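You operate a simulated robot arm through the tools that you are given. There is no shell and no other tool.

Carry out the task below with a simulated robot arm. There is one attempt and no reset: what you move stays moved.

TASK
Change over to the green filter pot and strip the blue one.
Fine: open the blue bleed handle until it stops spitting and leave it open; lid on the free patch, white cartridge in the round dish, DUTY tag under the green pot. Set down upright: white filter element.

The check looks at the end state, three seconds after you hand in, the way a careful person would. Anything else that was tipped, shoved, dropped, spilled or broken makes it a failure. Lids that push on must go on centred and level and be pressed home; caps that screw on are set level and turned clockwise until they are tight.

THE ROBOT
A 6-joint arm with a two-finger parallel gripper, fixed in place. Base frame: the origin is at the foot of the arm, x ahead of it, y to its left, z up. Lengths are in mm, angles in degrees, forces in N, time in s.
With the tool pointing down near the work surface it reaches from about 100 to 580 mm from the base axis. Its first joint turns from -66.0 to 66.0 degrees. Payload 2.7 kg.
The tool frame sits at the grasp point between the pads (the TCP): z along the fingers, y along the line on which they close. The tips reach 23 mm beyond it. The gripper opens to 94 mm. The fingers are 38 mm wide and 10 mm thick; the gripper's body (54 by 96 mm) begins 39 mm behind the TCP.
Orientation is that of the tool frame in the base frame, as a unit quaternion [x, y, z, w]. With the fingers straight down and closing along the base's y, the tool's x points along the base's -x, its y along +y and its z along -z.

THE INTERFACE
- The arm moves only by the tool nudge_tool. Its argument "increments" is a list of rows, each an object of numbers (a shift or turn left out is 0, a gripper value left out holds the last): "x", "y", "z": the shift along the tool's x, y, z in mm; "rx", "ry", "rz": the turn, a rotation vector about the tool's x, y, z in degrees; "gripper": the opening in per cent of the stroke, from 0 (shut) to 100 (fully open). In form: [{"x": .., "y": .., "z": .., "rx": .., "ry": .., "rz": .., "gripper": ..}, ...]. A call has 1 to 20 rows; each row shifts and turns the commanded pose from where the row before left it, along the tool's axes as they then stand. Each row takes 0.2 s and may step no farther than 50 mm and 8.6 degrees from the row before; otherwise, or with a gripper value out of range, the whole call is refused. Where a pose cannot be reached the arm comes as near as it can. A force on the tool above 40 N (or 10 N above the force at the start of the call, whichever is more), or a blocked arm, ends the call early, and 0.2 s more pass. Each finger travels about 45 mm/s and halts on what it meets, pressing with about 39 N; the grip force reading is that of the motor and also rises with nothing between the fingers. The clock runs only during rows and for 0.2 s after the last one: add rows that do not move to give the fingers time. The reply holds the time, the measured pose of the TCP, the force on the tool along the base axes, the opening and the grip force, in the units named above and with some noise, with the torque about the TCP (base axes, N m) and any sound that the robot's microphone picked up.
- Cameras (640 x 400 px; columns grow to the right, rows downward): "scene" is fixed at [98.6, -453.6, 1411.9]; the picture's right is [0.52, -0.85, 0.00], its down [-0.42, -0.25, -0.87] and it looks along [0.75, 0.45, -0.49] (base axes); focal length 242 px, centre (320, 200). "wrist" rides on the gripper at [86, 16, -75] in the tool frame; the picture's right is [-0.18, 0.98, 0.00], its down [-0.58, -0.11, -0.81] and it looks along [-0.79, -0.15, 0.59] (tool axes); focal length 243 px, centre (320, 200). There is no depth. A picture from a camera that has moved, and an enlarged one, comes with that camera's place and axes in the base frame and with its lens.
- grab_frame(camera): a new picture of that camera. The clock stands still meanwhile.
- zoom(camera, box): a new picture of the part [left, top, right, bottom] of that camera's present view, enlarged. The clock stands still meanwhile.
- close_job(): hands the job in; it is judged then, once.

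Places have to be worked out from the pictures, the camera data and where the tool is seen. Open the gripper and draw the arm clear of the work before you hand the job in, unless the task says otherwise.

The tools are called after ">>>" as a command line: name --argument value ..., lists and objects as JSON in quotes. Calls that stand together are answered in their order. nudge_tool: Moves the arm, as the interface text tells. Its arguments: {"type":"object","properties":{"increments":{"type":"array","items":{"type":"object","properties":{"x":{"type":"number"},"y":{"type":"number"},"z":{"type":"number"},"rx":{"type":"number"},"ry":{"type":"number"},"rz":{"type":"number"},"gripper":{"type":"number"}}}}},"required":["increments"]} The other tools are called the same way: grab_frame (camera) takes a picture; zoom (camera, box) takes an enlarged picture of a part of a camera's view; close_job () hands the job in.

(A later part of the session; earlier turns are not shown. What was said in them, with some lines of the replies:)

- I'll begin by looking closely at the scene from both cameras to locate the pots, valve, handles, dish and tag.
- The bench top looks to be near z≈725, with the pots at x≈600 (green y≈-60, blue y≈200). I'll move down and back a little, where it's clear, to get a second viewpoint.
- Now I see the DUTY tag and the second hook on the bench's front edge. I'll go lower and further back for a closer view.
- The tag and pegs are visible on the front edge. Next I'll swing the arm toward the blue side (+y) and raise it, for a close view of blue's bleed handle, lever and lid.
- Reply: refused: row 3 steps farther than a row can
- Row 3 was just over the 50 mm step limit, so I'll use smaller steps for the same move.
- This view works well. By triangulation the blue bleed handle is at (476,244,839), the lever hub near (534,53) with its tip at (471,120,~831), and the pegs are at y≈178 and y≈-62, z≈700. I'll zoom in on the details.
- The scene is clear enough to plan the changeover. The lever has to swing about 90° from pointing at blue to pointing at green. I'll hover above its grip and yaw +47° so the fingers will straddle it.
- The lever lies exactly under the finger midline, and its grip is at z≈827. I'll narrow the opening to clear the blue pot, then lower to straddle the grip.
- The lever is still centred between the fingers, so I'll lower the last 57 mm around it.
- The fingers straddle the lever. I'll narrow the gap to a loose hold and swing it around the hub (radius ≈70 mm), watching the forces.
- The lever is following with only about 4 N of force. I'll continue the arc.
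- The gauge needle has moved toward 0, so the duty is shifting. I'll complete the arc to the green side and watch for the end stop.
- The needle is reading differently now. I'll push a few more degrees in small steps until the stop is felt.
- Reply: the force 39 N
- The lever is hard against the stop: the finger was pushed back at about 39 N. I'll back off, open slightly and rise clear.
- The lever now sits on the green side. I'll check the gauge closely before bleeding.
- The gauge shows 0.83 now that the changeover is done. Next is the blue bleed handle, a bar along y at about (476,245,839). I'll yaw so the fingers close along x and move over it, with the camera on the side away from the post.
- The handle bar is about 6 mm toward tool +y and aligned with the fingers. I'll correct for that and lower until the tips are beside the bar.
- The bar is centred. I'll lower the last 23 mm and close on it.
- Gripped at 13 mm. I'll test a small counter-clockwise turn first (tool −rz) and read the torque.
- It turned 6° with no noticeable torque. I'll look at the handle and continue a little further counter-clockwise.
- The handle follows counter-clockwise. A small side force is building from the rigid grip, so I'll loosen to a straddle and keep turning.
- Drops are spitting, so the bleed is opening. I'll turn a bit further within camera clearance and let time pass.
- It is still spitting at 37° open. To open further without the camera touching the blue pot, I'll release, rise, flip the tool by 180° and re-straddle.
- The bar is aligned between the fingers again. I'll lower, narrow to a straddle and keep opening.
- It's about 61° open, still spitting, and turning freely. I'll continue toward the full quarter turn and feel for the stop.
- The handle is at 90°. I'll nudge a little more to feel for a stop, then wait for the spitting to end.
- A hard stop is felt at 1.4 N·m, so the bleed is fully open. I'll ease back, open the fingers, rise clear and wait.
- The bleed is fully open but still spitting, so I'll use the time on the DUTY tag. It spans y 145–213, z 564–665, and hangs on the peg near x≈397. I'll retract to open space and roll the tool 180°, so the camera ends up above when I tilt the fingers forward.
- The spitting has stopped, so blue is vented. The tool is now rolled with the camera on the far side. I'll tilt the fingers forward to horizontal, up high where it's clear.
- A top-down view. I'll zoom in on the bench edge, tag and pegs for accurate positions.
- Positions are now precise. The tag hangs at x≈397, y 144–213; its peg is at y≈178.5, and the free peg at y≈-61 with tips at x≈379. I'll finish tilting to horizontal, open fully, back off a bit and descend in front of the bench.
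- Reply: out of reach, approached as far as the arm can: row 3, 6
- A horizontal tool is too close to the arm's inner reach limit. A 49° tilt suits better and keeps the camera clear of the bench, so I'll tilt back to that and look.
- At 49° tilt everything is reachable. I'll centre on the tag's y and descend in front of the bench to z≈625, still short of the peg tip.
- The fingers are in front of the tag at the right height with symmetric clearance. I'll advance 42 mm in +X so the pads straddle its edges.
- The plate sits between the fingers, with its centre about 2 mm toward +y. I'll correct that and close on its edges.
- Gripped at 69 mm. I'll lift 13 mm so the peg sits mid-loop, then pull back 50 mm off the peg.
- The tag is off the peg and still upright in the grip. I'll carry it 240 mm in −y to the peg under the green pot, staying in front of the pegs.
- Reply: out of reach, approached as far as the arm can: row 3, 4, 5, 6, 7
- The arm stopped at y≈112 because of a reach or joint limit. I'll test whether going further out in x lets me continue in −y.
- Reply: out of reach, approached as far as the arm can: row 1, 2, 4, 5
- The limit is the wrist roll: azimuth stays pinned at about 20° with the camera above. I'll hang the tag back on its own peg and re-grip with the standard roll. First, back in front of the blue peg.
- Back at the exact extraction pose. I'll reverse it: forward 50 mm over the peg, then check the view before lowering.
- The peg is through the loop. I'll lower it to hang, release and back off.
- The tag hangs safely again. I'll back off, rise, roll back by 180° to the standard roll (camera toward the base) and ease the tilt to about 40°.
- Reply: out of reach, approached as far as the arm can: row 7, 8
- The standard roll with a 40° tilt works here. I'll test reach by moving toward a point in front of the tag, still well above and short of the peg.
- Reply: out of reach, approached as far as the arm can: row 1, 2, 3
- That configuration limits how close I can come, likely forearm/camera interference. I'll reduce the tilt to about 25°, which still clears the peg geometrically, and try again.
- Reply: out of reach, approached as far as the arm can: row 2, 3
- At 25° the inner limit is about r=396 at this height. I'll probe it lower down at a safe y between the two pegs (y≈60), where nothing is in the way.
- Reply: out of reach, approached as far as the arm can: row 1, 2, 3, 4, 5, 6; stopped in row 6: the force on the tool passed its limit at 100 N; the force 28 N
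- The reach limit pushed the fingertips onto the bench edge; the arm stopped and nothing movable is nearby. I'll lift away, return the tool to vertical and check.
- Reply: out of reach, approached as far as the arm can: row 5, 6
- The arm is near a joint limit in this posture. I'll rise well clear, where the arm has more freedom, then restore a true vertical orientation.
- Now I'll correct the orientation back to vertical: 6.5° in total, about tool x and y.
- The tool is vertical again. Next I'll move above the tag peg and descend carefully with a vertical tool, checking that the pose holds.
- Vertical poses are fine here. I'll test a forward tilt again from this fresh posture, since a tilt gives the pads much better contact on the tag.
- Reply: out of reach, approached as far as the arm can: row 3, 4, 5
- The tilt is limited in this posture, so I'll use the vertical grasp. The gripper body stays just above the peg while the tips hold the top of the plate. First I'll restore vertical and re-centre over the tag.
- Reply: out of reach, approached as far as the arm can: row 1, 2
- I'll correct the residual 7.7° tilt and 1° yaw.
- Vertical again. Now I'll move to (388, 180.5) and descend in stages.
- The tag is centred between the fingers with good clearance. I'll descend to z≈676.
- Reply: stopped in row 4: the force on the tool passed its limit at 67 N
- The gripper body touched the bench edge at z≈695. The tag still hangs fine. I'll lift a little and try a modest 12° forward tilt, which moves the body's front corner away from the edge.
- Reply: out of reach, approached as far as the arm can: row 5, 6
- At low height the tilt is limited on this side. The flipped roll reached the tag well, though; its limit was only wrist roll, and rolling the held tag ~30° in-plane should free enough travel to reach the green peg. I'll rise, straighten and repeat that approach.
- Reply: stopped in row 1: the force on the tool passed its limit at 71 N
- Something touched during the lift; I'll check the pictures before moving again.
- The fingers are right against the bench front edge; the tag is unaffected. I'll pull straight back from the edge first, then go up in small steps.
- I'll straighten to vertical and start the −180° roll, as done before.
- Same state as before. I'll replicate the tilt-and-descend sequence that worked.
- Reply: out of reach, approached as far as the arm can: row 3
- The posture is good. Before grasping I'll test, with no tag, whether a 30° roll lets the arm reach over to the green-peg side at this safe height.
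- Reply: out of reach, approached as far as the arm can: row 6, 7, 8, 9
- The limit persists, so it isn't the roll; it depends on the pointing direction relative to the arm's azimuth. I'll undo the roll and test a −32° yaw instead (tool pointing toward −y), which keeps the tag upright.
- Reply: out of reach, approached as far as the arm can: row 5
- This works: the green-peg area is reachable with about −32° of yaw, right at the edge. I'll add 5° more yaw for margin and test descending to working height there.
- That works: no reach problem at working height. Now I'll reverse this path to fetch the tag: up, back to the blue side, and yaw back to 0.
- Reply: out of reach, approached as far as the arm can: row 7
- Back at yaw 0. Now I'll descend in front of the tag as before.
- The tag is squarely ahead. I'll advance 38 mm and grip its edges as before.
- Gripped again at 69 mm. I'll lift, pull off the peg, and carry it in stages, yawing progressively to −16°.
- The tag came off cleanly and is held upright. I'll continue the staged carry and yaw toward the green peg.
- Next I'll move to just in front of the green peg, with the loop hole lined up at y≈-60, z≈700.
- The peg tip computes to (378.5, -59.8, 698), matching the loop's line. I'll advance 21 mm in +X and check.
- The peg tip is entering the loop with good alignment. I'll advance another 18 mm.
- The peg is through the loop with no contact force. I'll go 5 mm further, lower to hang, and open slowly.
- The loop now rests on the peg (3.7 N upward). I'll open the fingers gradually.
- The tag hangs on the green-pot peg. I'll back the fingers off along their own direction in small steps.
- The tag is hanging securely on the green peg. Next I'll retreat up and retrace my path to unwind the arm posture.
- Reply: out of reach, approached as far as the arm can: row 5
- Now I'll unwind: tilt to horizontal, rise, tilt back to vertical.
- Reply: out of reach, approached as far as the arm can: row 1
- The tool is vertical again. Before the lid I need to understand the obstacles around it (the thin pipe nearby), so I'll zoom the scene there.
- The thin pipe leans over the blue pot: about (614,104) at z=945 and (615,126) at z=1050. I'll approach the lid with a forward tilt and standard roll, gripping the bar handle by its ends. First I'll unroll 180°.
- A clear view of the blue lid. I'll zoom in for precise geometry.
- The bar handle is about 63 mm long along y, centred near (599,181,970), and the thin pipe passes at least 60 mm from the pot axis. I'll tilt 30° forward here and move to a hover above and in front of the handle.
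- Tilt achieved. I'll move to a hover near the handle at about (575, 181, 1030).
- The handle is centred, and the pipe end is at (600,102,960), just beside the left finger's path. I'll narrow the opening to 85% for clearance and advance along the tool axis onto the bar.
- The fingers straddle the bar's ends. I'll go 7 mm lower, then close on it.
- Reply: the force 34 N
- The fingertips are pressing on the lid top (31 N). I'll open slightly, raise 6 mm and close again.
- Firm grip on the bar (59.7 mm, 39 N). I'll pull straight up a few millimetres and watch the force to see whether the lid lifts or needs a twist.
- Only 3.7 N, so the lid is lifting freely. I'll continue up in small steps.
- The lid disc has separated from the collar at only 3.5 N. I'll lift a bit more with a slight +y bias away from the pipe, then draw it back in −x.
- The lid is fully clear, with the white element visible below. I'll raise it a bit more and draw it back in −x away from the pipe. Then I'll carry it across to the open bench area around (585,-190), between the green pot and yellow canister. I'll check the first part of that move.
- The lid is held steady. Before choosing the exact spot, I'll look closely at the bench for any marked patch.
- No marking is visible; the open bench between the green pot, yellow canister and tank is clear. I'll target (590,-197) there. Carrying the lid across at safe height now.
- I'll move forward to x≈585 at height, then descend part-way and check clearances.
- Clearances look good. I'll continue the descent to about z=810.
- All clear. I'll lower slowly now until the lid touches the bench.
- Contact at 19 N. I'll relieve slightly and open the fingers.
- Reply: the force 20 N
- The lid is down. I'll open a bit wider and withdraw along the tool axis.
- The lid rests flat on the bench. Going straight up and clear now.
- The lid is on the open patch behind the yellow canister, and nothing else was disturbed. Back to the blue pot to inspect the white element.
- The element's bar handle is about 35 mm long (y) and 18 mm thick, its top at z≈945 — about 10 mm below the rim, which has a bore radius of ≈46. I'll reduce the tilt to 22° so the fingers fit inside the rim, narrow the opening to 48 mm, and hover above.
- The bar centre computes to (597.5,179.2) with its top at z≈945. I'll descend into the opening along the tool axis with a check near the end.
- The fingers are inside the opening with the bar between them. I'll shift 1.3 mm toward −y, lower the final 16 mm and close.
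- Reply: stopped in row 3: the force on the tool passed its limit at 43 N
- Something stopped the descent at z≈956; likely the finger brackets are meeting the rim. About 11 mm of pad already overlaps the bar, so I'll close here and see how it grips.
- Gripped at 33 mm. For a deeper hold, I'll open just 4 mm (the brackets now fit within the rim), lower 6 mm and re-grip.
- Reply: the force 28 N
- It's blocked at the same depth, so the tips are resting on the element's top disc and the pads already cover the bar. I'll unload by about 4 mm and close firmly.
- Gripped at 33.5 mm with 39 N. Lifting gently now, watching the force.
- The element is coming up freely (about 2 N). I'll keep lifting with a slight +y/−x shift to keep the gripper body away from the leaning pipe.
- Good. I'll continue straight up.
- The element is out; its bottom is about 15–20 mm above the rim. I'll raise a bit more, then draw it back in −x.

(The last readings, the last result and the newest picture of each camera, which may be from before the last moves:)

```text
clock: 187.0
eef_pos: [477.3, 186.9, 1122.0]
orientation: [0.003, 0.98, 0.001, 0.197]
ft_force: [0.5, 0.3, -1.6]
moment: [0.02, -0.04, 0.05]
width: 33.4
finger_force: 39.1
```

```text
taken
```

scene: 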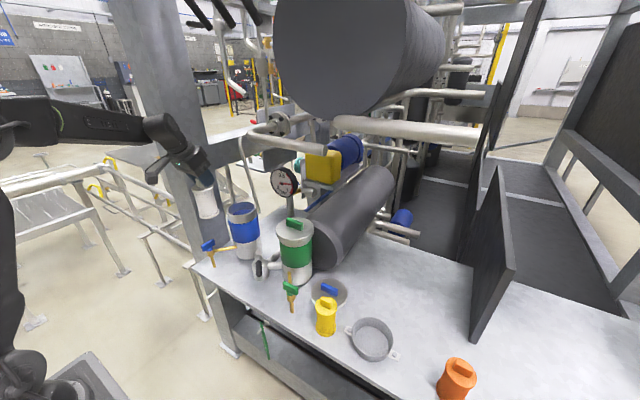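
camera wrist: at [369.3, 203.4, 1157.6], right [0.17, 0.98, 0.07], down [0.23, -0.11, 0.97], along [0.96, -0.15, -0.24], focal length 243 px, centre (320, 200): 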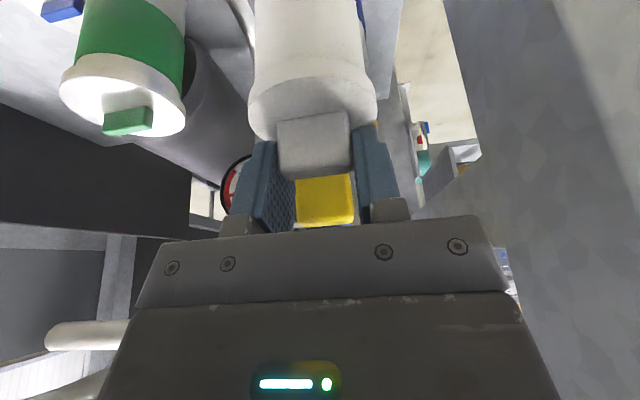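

The element is held upright. I'll zoom on the dish to locate it precisely while I still have an open view.

>>> zoom --camera "scene" --box '[320, 290, 430, 375]'

>>> nudge_tool --increments '[{"y": -42}, {"y": -42}, {"y": -42}, {"y": -42}, {"y": -42}, {"y": -42}, {"y": -42}, {"y": -42}, {}]'

>>> grab_frame --camera "wrist"

```text
4.71 times, centred on (375, 332) of scene
camera zoom: at [98.6, -453.6, 1411.9], right [0.52, -0.85, 0.0], down [-0.42, -0.25, -0.87], along [0.75, 0.45, -0.49], focal length 1138 px, centre (61, -424)
```

zoom: 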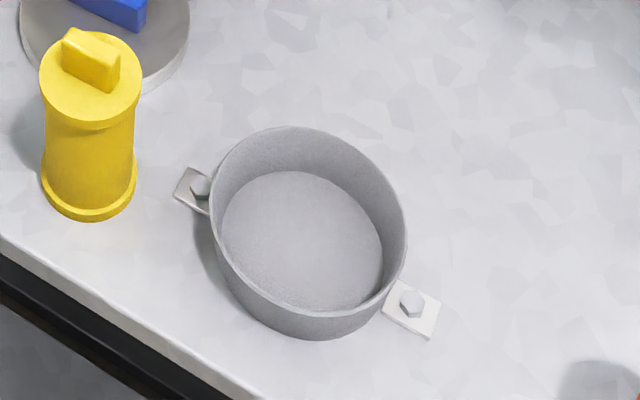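

```text
clock: 189.0
eef_pos: [475.2, -150.4, 1121.3]
orientation: [0.002, 0.981, 0.001, 0.196]
ft_force: [-0.1, -0.4, -1.1]
moment: [0.01, -0.01, 0.03]
width: 33.5
finger_force: 38.7
```

```text
taken
camera wrist: at [367.5, -134.7, 1156.0], right [0.17, 0.98, 0.07], down [0.23, -0.11, 0.97], along [0.96, -0.15, -0.24], focal length 243 px, centre (320, 200)
```

wrist: 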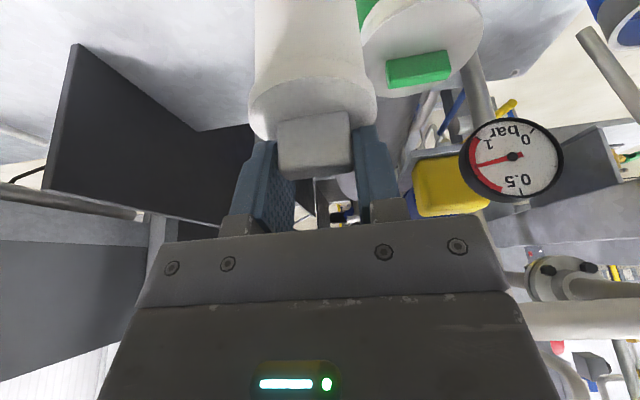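

The dish centre is near (510,-374), with floor radius ≈48, and it's bolted to the bench. I'll yaw the tool −37° so it points radially toward the dish, then swing over toward it at height.

>>> nudge_tool --increments '[{"rx": 2.85, "rz": 6.83}, {"rx": 2.85, "rz": 6.83}, {"rx": 2.85, "rz": 6.83}, {"rx": 2.85, "rz": 6.83}, {"rx": 2.85, "rz": 6.83}, {"x": -17.6, "y": -39.8, "z": 7.3}, {"x": -17.6, "y": -39.8, "z": 7.3}, {"x": -17.6, "y": -39.8, "z": 7.3}, {"x": -17.6, "y": -39.8, "z": 7.3}, {}]'

>>> grab_frame --camera "wrist"

>>> grab_frame --camera "scene"

```text
clock: 191.2
eef_pos: [443.1, -323.0, 1120.3]
orientation: [0.313, 0.929, -0.061, 0.185]
ft_force: [-1.0, -0.1, -1.4]
moment: [-0.02, 0.0, 0.04]
width: 33.5
finger_force: 39.3
```

```text
taken
camera wrist: at [366.3, -244.3, 1154.6], right [0.73, 0.68, 0.07], down [0.12, -0.23, 0.97], along [0.67, -0.7, -0.24], focal length 243 px, centre (320, 200)
```

wrist: 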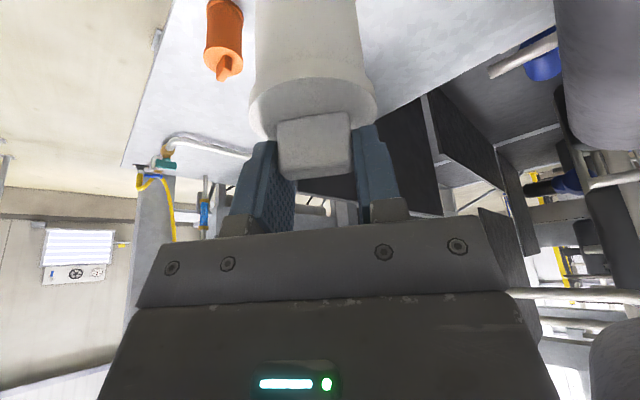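

```text
taken
```

scene: 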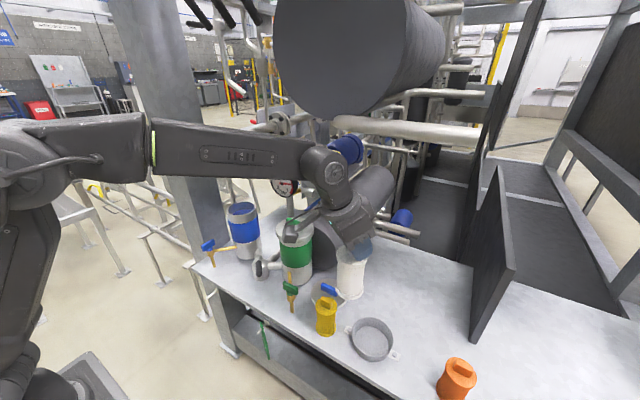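

The element hangs upright. I'll extend radially over the dish and lower part-way, then check alignment.

>>> nudge_tool --increments '[{"x": -26.1, "y": -0.4, "z": 10.9}, {"x": -26.1, "y": -0.4, "z": 10.9}, {"x": -26.1, "y": -0.4, "z": 10.9}, {"x": 14.6, "z": 35}, {"x": 14.6, "z": 35}, {"x": 14.6, "z": 35}, {}]'

>>> grab_frame --camera "wrist"

>>> zoom --camera "scene" --box '[310, 220, 450, 370]'

```text
clock: 192.8
eef_pos: [510.0, -373.9, 1007.7]
orientation: [0.313, 0.93, -0.061, 0.185]
ft_force: [-0.5, -0.1, -0.7]
moment: [-0.01, -0.03, 0.02]
width: 33.3
finger_force: 39.0
```

```text
taken
camera wrist: at [434.1, -295.8, 1042.7], right [0.73, 0.68, 0.07], down [0.11, -0.23, 0.97], along [0.67, -0.7, -0.24], focal length 243 px, centre (320, 200)
```

wrist: 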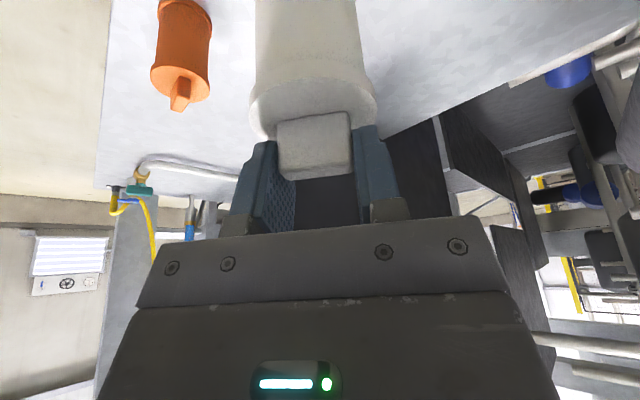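

```text
2.67 times, centred on (380, 295) of scene
camera zoom: at [98.7, -453.6, 1411.9], right [0.52, -0.85, 0.0], down [-0.42, -0.25, -0.87], along [0.75, 0.45, -0.49], focal length 645 px, centre (160, -53)
```

zoom: 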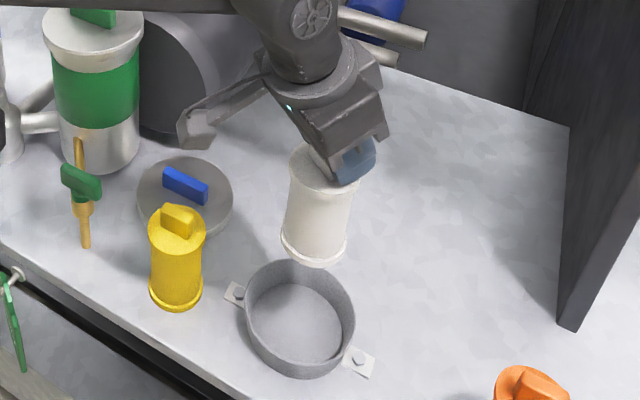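

By projection the element's bottom is at about (511,-374,861), against a dish floor centre of about (508,-371). I'll correct by about 4 mm and descend another 80 mm.

>>> nudge_tool --increments '[{"x": 4.2, "y": 1, "z": -1.7}, {"x": 10.3, "z": 24.6}, {"x": 10.3, "z": 24.6}, {"x": 10.3, "z": 24.6}, {}]'

>>> zoom --camera "scene" --box '[310, 240, 450, 380]'

>>> grab_frame --camera "wrist"

```text
clock: 194.0
eef_pos: [503.8, -371.9, 926.1]
orientation: [0.314, 0.929, -0.062, 0.185]
ft_force: [-1.2, 0.6, -1.6]
moment: [0.01, -0.02, 0.01]
width: 33.5
finger_force: 38.9
```

```text
2.86 times, centred on (380, 310) of scene
camera zoom: at [98.7, -453.6, 1411.9], right [0.52, -0.85, 0.0], down [-0.42, -0.25, -0.87], along [0.75, 0.45, -0.49], focal length 691 px, centre (149, -114)
```

zoom: 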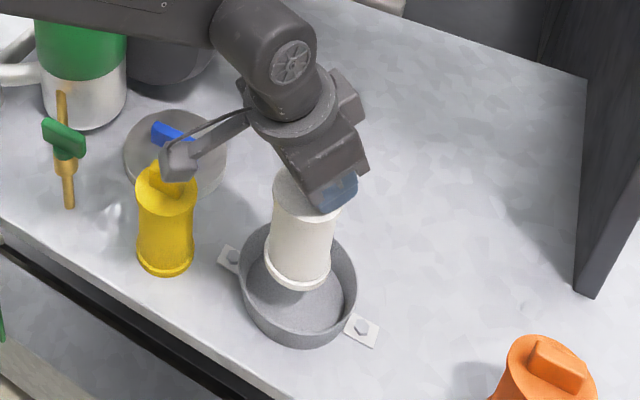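

```text
taken
camera wrist: at [428.1, -293.1, 962.2], right [0.73, 0.68, 0.07], down [0.12, -0.23, 0.97], along [0.67, -0.7, -0.24], focal length 243 px, centre (320, 200)
```

wrist: 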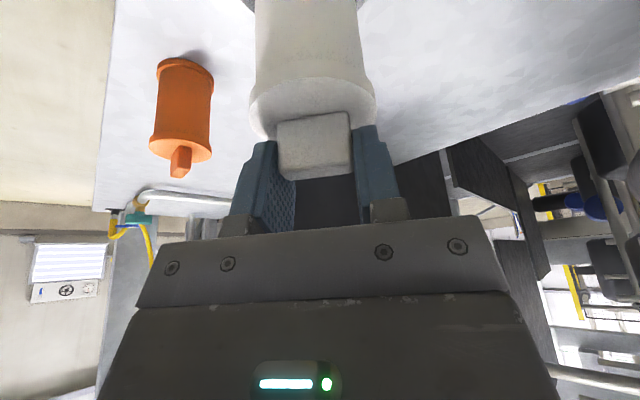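

The bottom is at about z≈775 and its landing point projects right on the dish floor centre. I'll lower 20 mm, then slowly to contact.

>>> nudge_tool --increments '[{"x": 3.9, "z": 9.2}, {"x": 3.1, "z": 7.4}, {}]'

>>> nudge_tool --increments '[{"x": 0.8, "z": 1.85}, {"x": 0.8, "z": 1.85}, {}]'

>>> nudge_tool --increments '[{"x": 0.8, "z": 1.85}, {"x": 0.8, "z": 1.85}, {}]'

```text
clock: 194.8
eef_pos: [503.7, -371.1, 909.7]
orientation: [0.313, 0.93, -0.06, 0.185]
ft_force: [-0.7, 0.0, -1.5]
moment: [0.01, 0.0, -0.01]
width: 33.5
finger_force: 39.4
```

```text
clock: 195.6
eef_pos: [505.0, -370.3, 906.1]
orientation: [0.313, 0.929, -0.061, 0.186]
ft_force: [0.3, -0.7, -1.3]
moment: [0.02, -0.03, 0.02]
width: 33.7
finger_force: 39.0
```

```text
clock: 196.4
eef_pos: [504.9, -370.0, 902.3]
orientation: [0.313, 0.929, -0.06, 0.186]
ft_force: [0.3, 0.4, -0.7]
moment: [0.0, -0.01, 0.0]
width: 33.6
finger_force: 38.6
```

>>> zoom --camera "scene" --box '[330, 280, 420, 370]'

>>> nudge_tool --increments '[{"x": 0.8, "z": 1.85}, {"x": 0.8, "z": 1.85}, {}]'

```text
4.44 times, centred on (375, 325) of scene
camera zoom: at [98.6, -453.6, 1411.9], right [0.52, -0.85, 0.0], down [-0.42, -0.25, -0.87], along [0.75, 0.45, -0.49], focal length 1074 px, centre (76, -356)
```

zoom: 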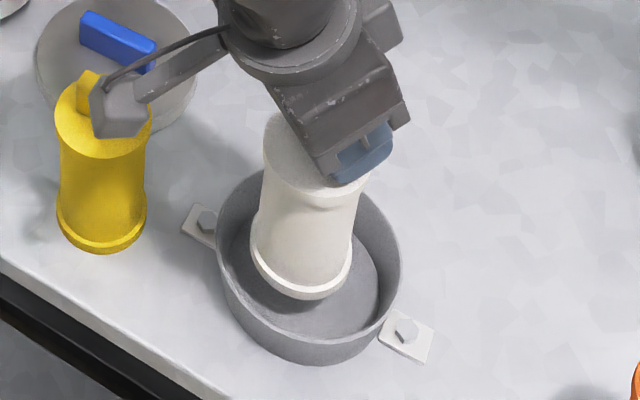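

```text
clock: 197.2
eef_pos: [504.9, -370.5, 896.8]
orientation: [0.313, 0.929, -0.061, 0.186]
ft_force: [-0.1, -1.4, -0.5]
moment: [0.0, -0.01, 0.01]
width: 33.7
finger_force: 39.1
```

Still a small gap in the picture. I'll continue lowering slowly.

>>> nudge_tool --increments '[{"x": 0.8, "z": 1.85}, {"x": 0.8, "z": 1.85}, {"x": 0.8, "z": 1.85}, {}]'

>>> nudge_tool --increments '[{"x": 0.6, "z": 1.4}, {"x": 0.6, "z": 1.4}, {"x": 0.6, "z": 1.4}, {}]'

>>> zoom --camera "scene" --box '[330, 280, 420, 370]'

```text
clock: 198.2
eef_pos: [502.6, -369.7, 889.4]
orientation: [0.312, 0.93, -0.06, 0.185]
ft_force: [-0.3, -0.3, -1.5]
moment: [-0.02, 0.01, -0.02]
width: 33.4
finger_force: 39.3
```

```text
clock: 199.2
eef_pos: [504.3, -371.3, 884.1]
orientation: [0.313, 0.93, -0.061, 0.185]
ft_force: [0.3, 0.6, 0.3]
moment: [-0.02, 0.0, 0.02]
width: 33.5
finger_force: 38.8
```

```text
4.44 times, centred on (375, 325) of scene
camera zoom: at [98.6, -453.6, 1411.9], right [0.52, -0.85, 0.0], down [-0.42, -0.25, -0.87], along [0.75, 0.45, -0.49], focal length 1074 px, centre (76, -356)
```

zoom: 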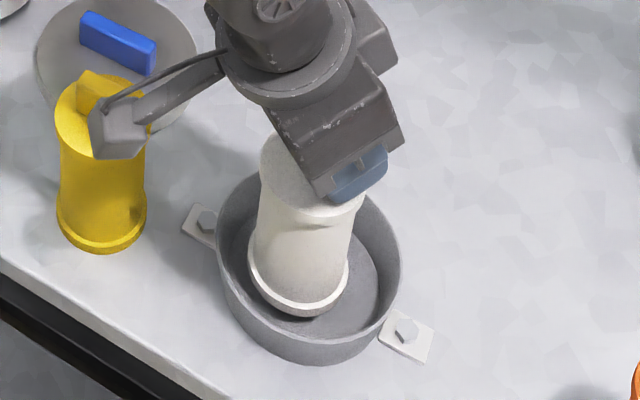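

>>> nudge_tool --increments '[{"x": 0.6, "z": 1.4}, {"x": 0.6, "z": 1.4}, {}]'

>>> nudge_tool --increments '[{"x": 0.6, "z": 1.4}, {"x": 0.6, "z": 1.4}, {}]'

```text
clock: 200.0
eef_pos: [503.9, -370.3, 882.3]
orientation: [0.313, 0.929, -0.061, 0.185]
ft_force: [0.5, 0.2, -1.3]
moment: [0.02, -0.03, -0.01]
width: 33.6
finger_force: 39.2
```

```text
clock: 200.8
eef_pos: [503.9, -370.5, 880.6]
orientation: [0.314, 0.929, -0.062, 0.185]
ft_force: [-0.4, 0.3, -0.4]
moment: [0.0, 0.0, -0.02]
width: 33.2
finger_force: 38.8
```

>>> nudge_tool --increments '[{"x": 0.8, "z": 1.85}, {"x": 0.8, "z": 1.85}, {}]'

>>> nudge_tool --increments '[{"x": 0.6, "z": 1.4}, {"x": 0.6, "z": 1.4}, {}]'

>>> zoom --camera "scene" --box '[330, 280, 420, 370]'

```text
clock: 201.6
eef_pos: [505.4, -371.3, 875.6]
orientation: [0.313, 0.929, -0.061, 0.185]
ft_force: [0.5, -0.8, -1.4]
moment: [0.01, -0.01, -0.02]
width: 33.6
finger_force: 39.2
```

```text
clock: 202.4
eef_pos: [504.7, -370.8, 873.2]
orientation: [0.313, 0.93, -0.061, 0.185]
ft_force: [0.6, -0.4, -1.4]
moment: [-0.01, -0.01, -0.01]
width: 33.4
finger_force: 38.7
```

```text
4.44 times, centred on (375, 325) of scene
camera zoom: at [98.6, -453.6, 1411.9], right [0.52, -0.85, 0.0], down [-0.42, -0.25, -0.87], along [0.75, 0.45, -0.49], focal length 1074 px, centre (76, -356)
```

zoom: 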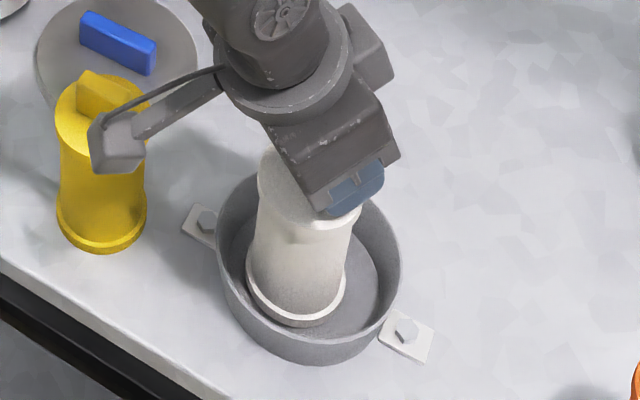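

No contact yet (the reading is still just the element's weight). I'll continue lowering in small steps.

>>> nudge_tool --increments '[{"x": 0.8, "z": 1.85}, {"x": 0.8, "z": 1.85}, {}]'

>>> nudge_tool --increments '[{"x": 0.8, "z": 1.85}, {"x": 0.8, "z": 1.85}, {}]'

>>> zoom --camera "scene" --box '[330, 280, 420, 370]'

```text
clock: 203.2
eef_pos: [505.0, -370.3, 867.4]
orientation: [0.313, 0.93, -0.06, 0.185]
ft_force: [0.8, -0.3, 0.1]
moment: [0.01, 0.01, -0.02]
width: 33.7
finger_force: 39.2
```

```text
clock: 204.0
eef_pos: [504.3, -369.8, 868.5]
orientation: [0.313, 0.929, -0.063, 0.188]
ft_force: [-6.9, 3.7, 29.0]
moment: [0.69, 1.14, 0.02]
width: 33.4
finger_force: 38.9
```

```text
4.44 times, centred on (375, 325) of scene
camera zoom: at [98.0, -453.2, 1412.1], right [0.52, -0.85, 0.0], down [-0.42, -0.25, -0.87], along [0.75, 0.45, -0.49], focal length 1074 px, centre (76, -356)
```

zoom: 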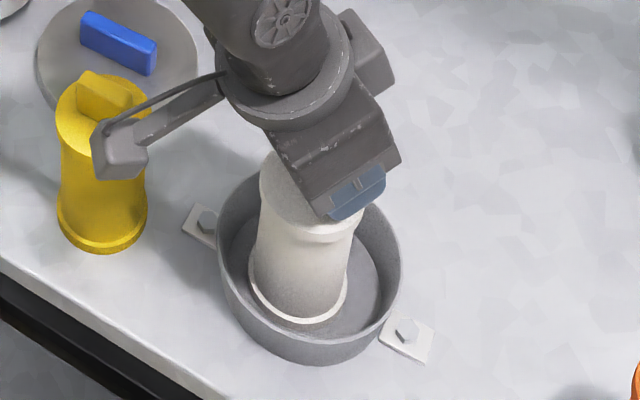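

Contact at 29 N: the element is standing on the dish floor. I'll relieve the load about 1.5 mm so it stands naturally, then open gently.

>>> nudge_tool --increments '[{"x": -0.6, "z": -1.4}, {}]'

```text
clock: 204.6
eef_pos: [504.5, -371.4, 868.9]
orientation: [0.313, 0.929, -0.062, 0.188]
ft_force: [1.1, -3.4, 21.6]
moment: [-0.36, 0.14, 0.06]
width: 33.3
finger_force: 39.2
```

>>> nudge_tool --increments '[{"x": -0.6, "z": -1.4}, {}]'

>>> nudge_tool --increments '[{"x": -0.3, "z": -0.7}, {}]'

```text
clock: 205.2
eef_pos: [504.7, -368.5, 869.3]
orientation: [0.314, 0.929, -0.061, 0.186]
ft_force: [3.4, -3.8, 12.6]
moment: [-0.56, -0.66, -0.06]
width: 33.6
finger_force: 39.0
```

```text
clock: 205.8
eef_pos: [504.2, -369.0, 868.0]
orientation: [0.313, 0.93, -0.061, 0.185]
ft_force: [3.8, 0.2, 12.3]
moment: [-0.17, -0.74, 0.06]
width: 33.5
finger_force: 39.0
```

>>> nudge_tool --increments '[{"x": -0.4, "z": -0.9}, {}]'

>>> nudge_tool --increments '[{"gripper": 38}, {"gripper": 42}, {"gripper": 46}, {"gripper": 50}, {}]'

>>> grab_frame --camera "wrist"

>>> zoom --camera "scene" --box '[330, 280, 420, 370]'

```text
clock: 206.4
eef_pos: [502.9, -368.8, 870.0]
orientation: [0.313, 0.93, -0.061, 0.184]
ft_force: [2.2, 1.1, 7.2]
moment: [-0.08, -0.48, 0.01]
width: 33.6
finger_force: 38.7
```

```text
clock: 207.6
eef_pos: [502.1, -370.5, 868.8]
orientation: [0.313, 0.93, -0.06, 0.185]
ft_force: [-0.1, -0.4, 0.6]
moment: [0.01, 0.01, 0.0]
width: 46.7
finger_force: 0.1
```

```text
taken
camera wrist: at [427.4, -291.7, 904.0], right [0.73, 0.68, 0.07], down [0.12, -0.23, 0.97], along [0.67, -0.7, -0.25], focal length 243 px, centre (320, 200)
```

wrist: 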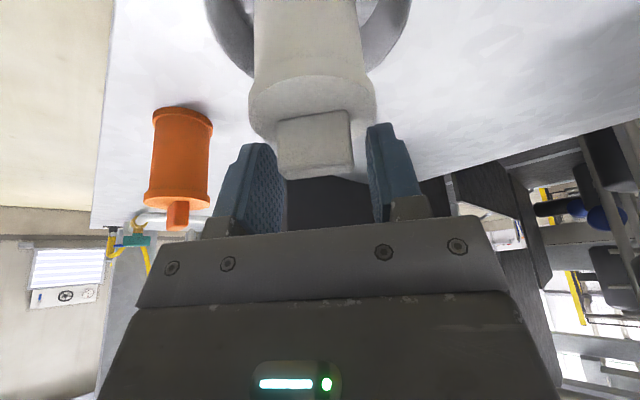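

```text
4.44 times, centred on (375, 325) of scene
camera zoom: at [98.6, -453.6, 1411.9], right [0.52, -0.85, 0.0], down [-0.42, -0.25, -0.87], along [0.75, 0.45, -0.49], focal length 1074 px, centre (76, -356)
```

zoom: 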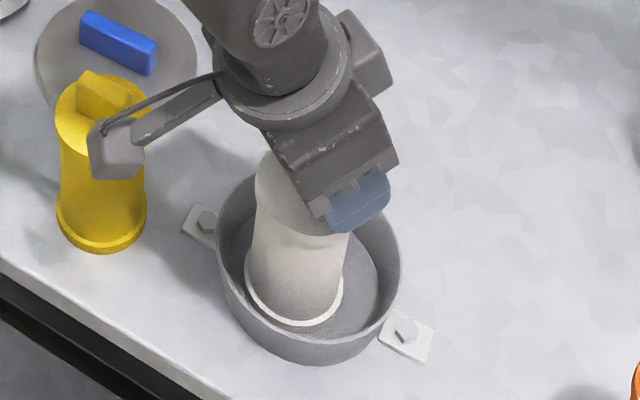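

The element stands on its own in the dish. I'll withdraw along the tool axis, then rise.

>>> nudge_tool --increments '[{"z": -8}, {"z": -12}, {"z": -20}, {"z": -25}, {"z": -30}, {"z": -40}, {"z": -40}, {}]'

>>> grab_frame --camera "wrist"

>>> zoom --camera "scene" --box '[300, 250, 440, 370]'

```text
clock: 209.4
eef_pos: [450.9, -328.7, 1032.1]
orientation: [0.314, 0.929, -0.06, 0.184]
ft_force: [0.1, -1.1, 0.0]
moment: [0.05, -0.03, -0.03]
width: 47.1
finger_force: 0.1
```

```text
taken
camera wrist: at [374.9, -250.1, 1067.6], right [0.73, 0.68, 0.07], down [0.12, -0.23, 0.97], along [0.67, -0.7, -0.24], focal length 243 px, centre (320, 200)
```

wrist: 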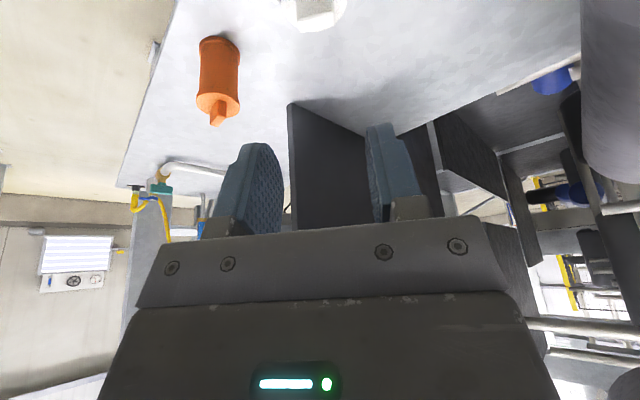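

```text
3.33 times, centred on (370, 310) of scene
camera zoom: at [98.6, -453.6, 1411.9], right [0.52, -0.85, 0.0], down [-0.42, -0.25, -0.87], along [0.75, 0.45, -0.49], focal length 806 px, centre (153, -167)
```

zoom: 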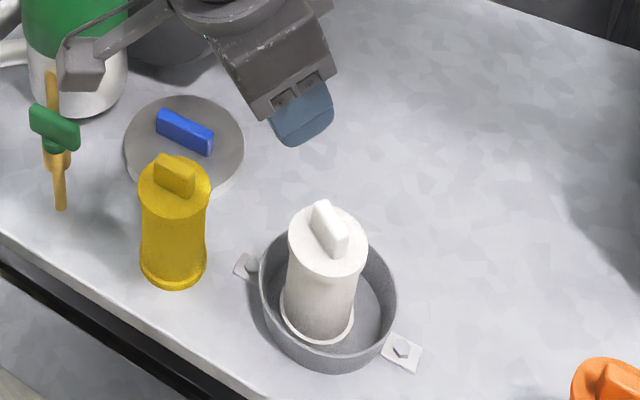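

The white element stands upright in the dish, and the lid lies flat. I'll retract the arm toward home: back and up, unyaw, untilt.

>>> nudge_tool --increments '[{"x": 24.6, "y": 4.9, "z": -31.9}, {"x": 24.6, "y": 4.9, "z": -31.9}, {"x": 24.6, "y": 4.9, "z": -31.9}, {"x": 24.6, "y": 4.9, "z": -31.9}, {"rx": -2.85, "rz": -6.83}, {"rx": -2.85, "rz": -6.83}, {"rx": -2.85, "rz": -6.83}, {"rx": -2.85, "rz": -6.83}, {"rx": -2.85, "rz": -6.83}, {"ry": 7.3}, {"ry": 7.3}, {"ry": 7.3}, {"y": 40}, {"y": 40}, {"y": 40}, {"gripper": 100, "y": 30}, {"z": -40}, {"z": -40}, {}]'

>>> grab_frame --camera "scene"

>>> zoom --camera "scene" --box '[190, 180, 340, 370]'

>>> zoom --camera "scene" --box '[230, 310, 290, 360]'

```text
clock: 213.4
eef_pos: [350.4, -81.1, 1192.0]
orientation: [0.004, 1.0, 0.003, 0.007]
ft_force: [-0.2, 0.2, 0.2]
moment: [-0.02, -0.01, -0.02]
width: 94.3
finger_force: 0.1
```

```text
taken
```

scene: 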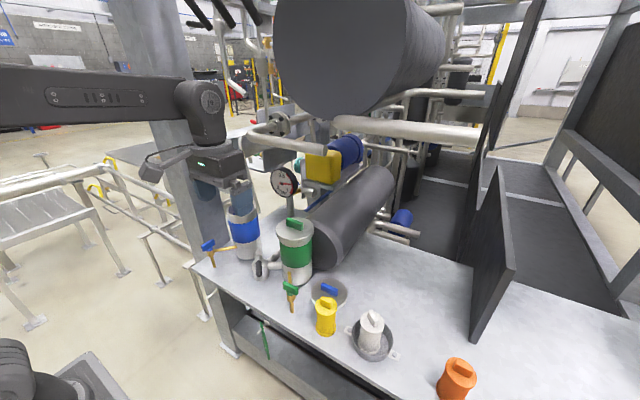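

```text
2.11 times, centred on (265, 275) of scene
camera zoom: at [98.6, -453.6, 1411.9], right [0.52, -0.85, 0.0], down [-0.42, -0.25, -0.87], along [0.75, 0.45, -0.49], focal length 509 px, centre (436, 42)
```

zoom: 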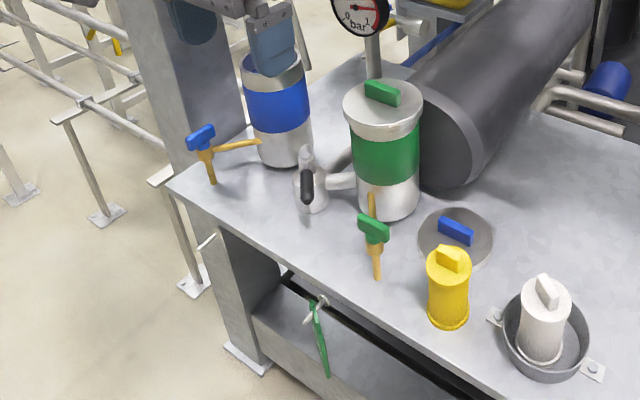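

```text
8.00 times, centred on (260, 335) of scene
camera zoom: at [98.6, -453.6, 1411.9], right [0.52, -0.85, 0.0], down [-0.42, -0.25, -0.87], along [0.75, 0.45, -0.49], focal length 1934 px, centre (800, -880)
```

zoom: 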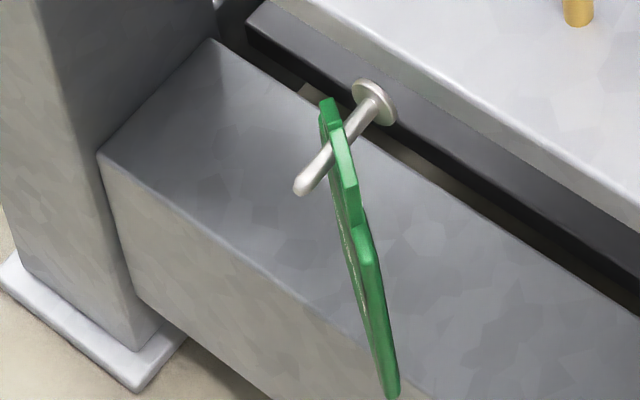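

Everything checks out in the pictures. The lever is at green and the bleed is open with no drops. The lid lies flat on clear bench, the element is upright in the dish, and the DUTY tag hangs on the green pot's peg. I'll raise the arm to its home pose and take one last look.

>>> nudge_tool --increments '[{"z": -40, "y": 25}, {"z": -40, "y": 25}, {"z": -35, "y": 25}, {}, {}, {}]'

>>> grab_frame --camera "scene"

>>> zoom --camera "scene" --box '[190, 170, 420, 370]'

```text
clock: 214.8
eef_pos: [349.3, -4.3, 1308.0]
orientation: [0.001, 1.0, 0.001, 0.006]
ft_force: [0.2, 0.6, 0.5]
moment: [0.02, -0.02, 0.02]
width: 94.1
finger_force: 0.2
```

```text
taken
```

scene: 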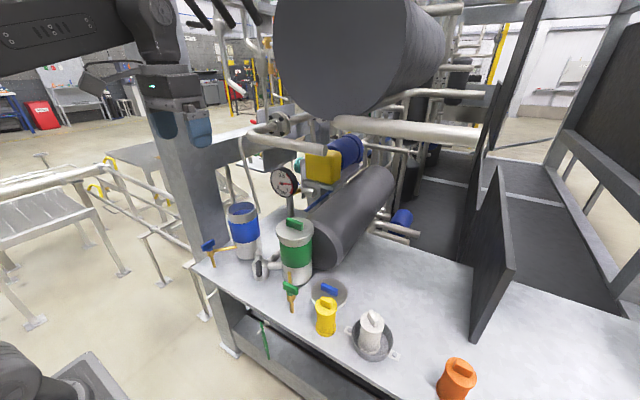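

```text
2.00 times, centred on (305, 270) of scene
camera zoom: at [98.6, -453.6, 1411.9], right [0.52, -0.85, 0.0], down [-0.42, -0.25, -0.87], along [0.75, 0.45, -0.49], focal length 484 px, centre (350, 60)
```

zoom: 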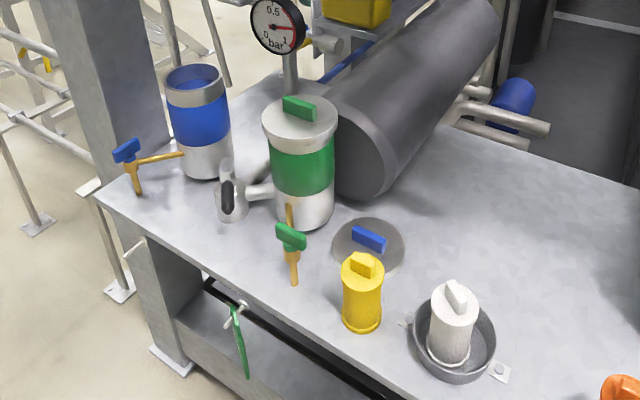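

The end state matches the task, the gripper is open and the arm is clear, so I'm handing the job in.

>>> close_job

```text
The job is handed in.
```

The green pot is now in service and the blue one is stripped. I've handed the job in; I haven't seen the verdict.

- **Changeover lever:** swung from blue to green until it met its stop.
- **Blue bleed:** opened to its stop and left open. It spat for a while, then stopped before I touched the lid.
- **Lid:** laid flat on the bench between the green pot and the yellow canister. No patch was marked, so I chose that clear spot.
- **White element:** standing upright in the round dish.
- **DUTY tag:** hanging on the peg under the green pot. It hangs turned about 37° sideways.

Three things to know:

- **Gauge:** it read about 0.3 bar at the start, dropped to 0 mid-swing, and now sits at about 0.83, in the red arc. I don't know what it measures, so check it before relying on the green pot.
- **Bench contacts:** while working around the tag, the gripper bumped the front edge of the bench three times, at up to about 100 N. Nothing loose was touched and I saw no damage.
- **Tag handling:** I took the tag off once, hung it back on the blue peg to change grip, then moved it across.
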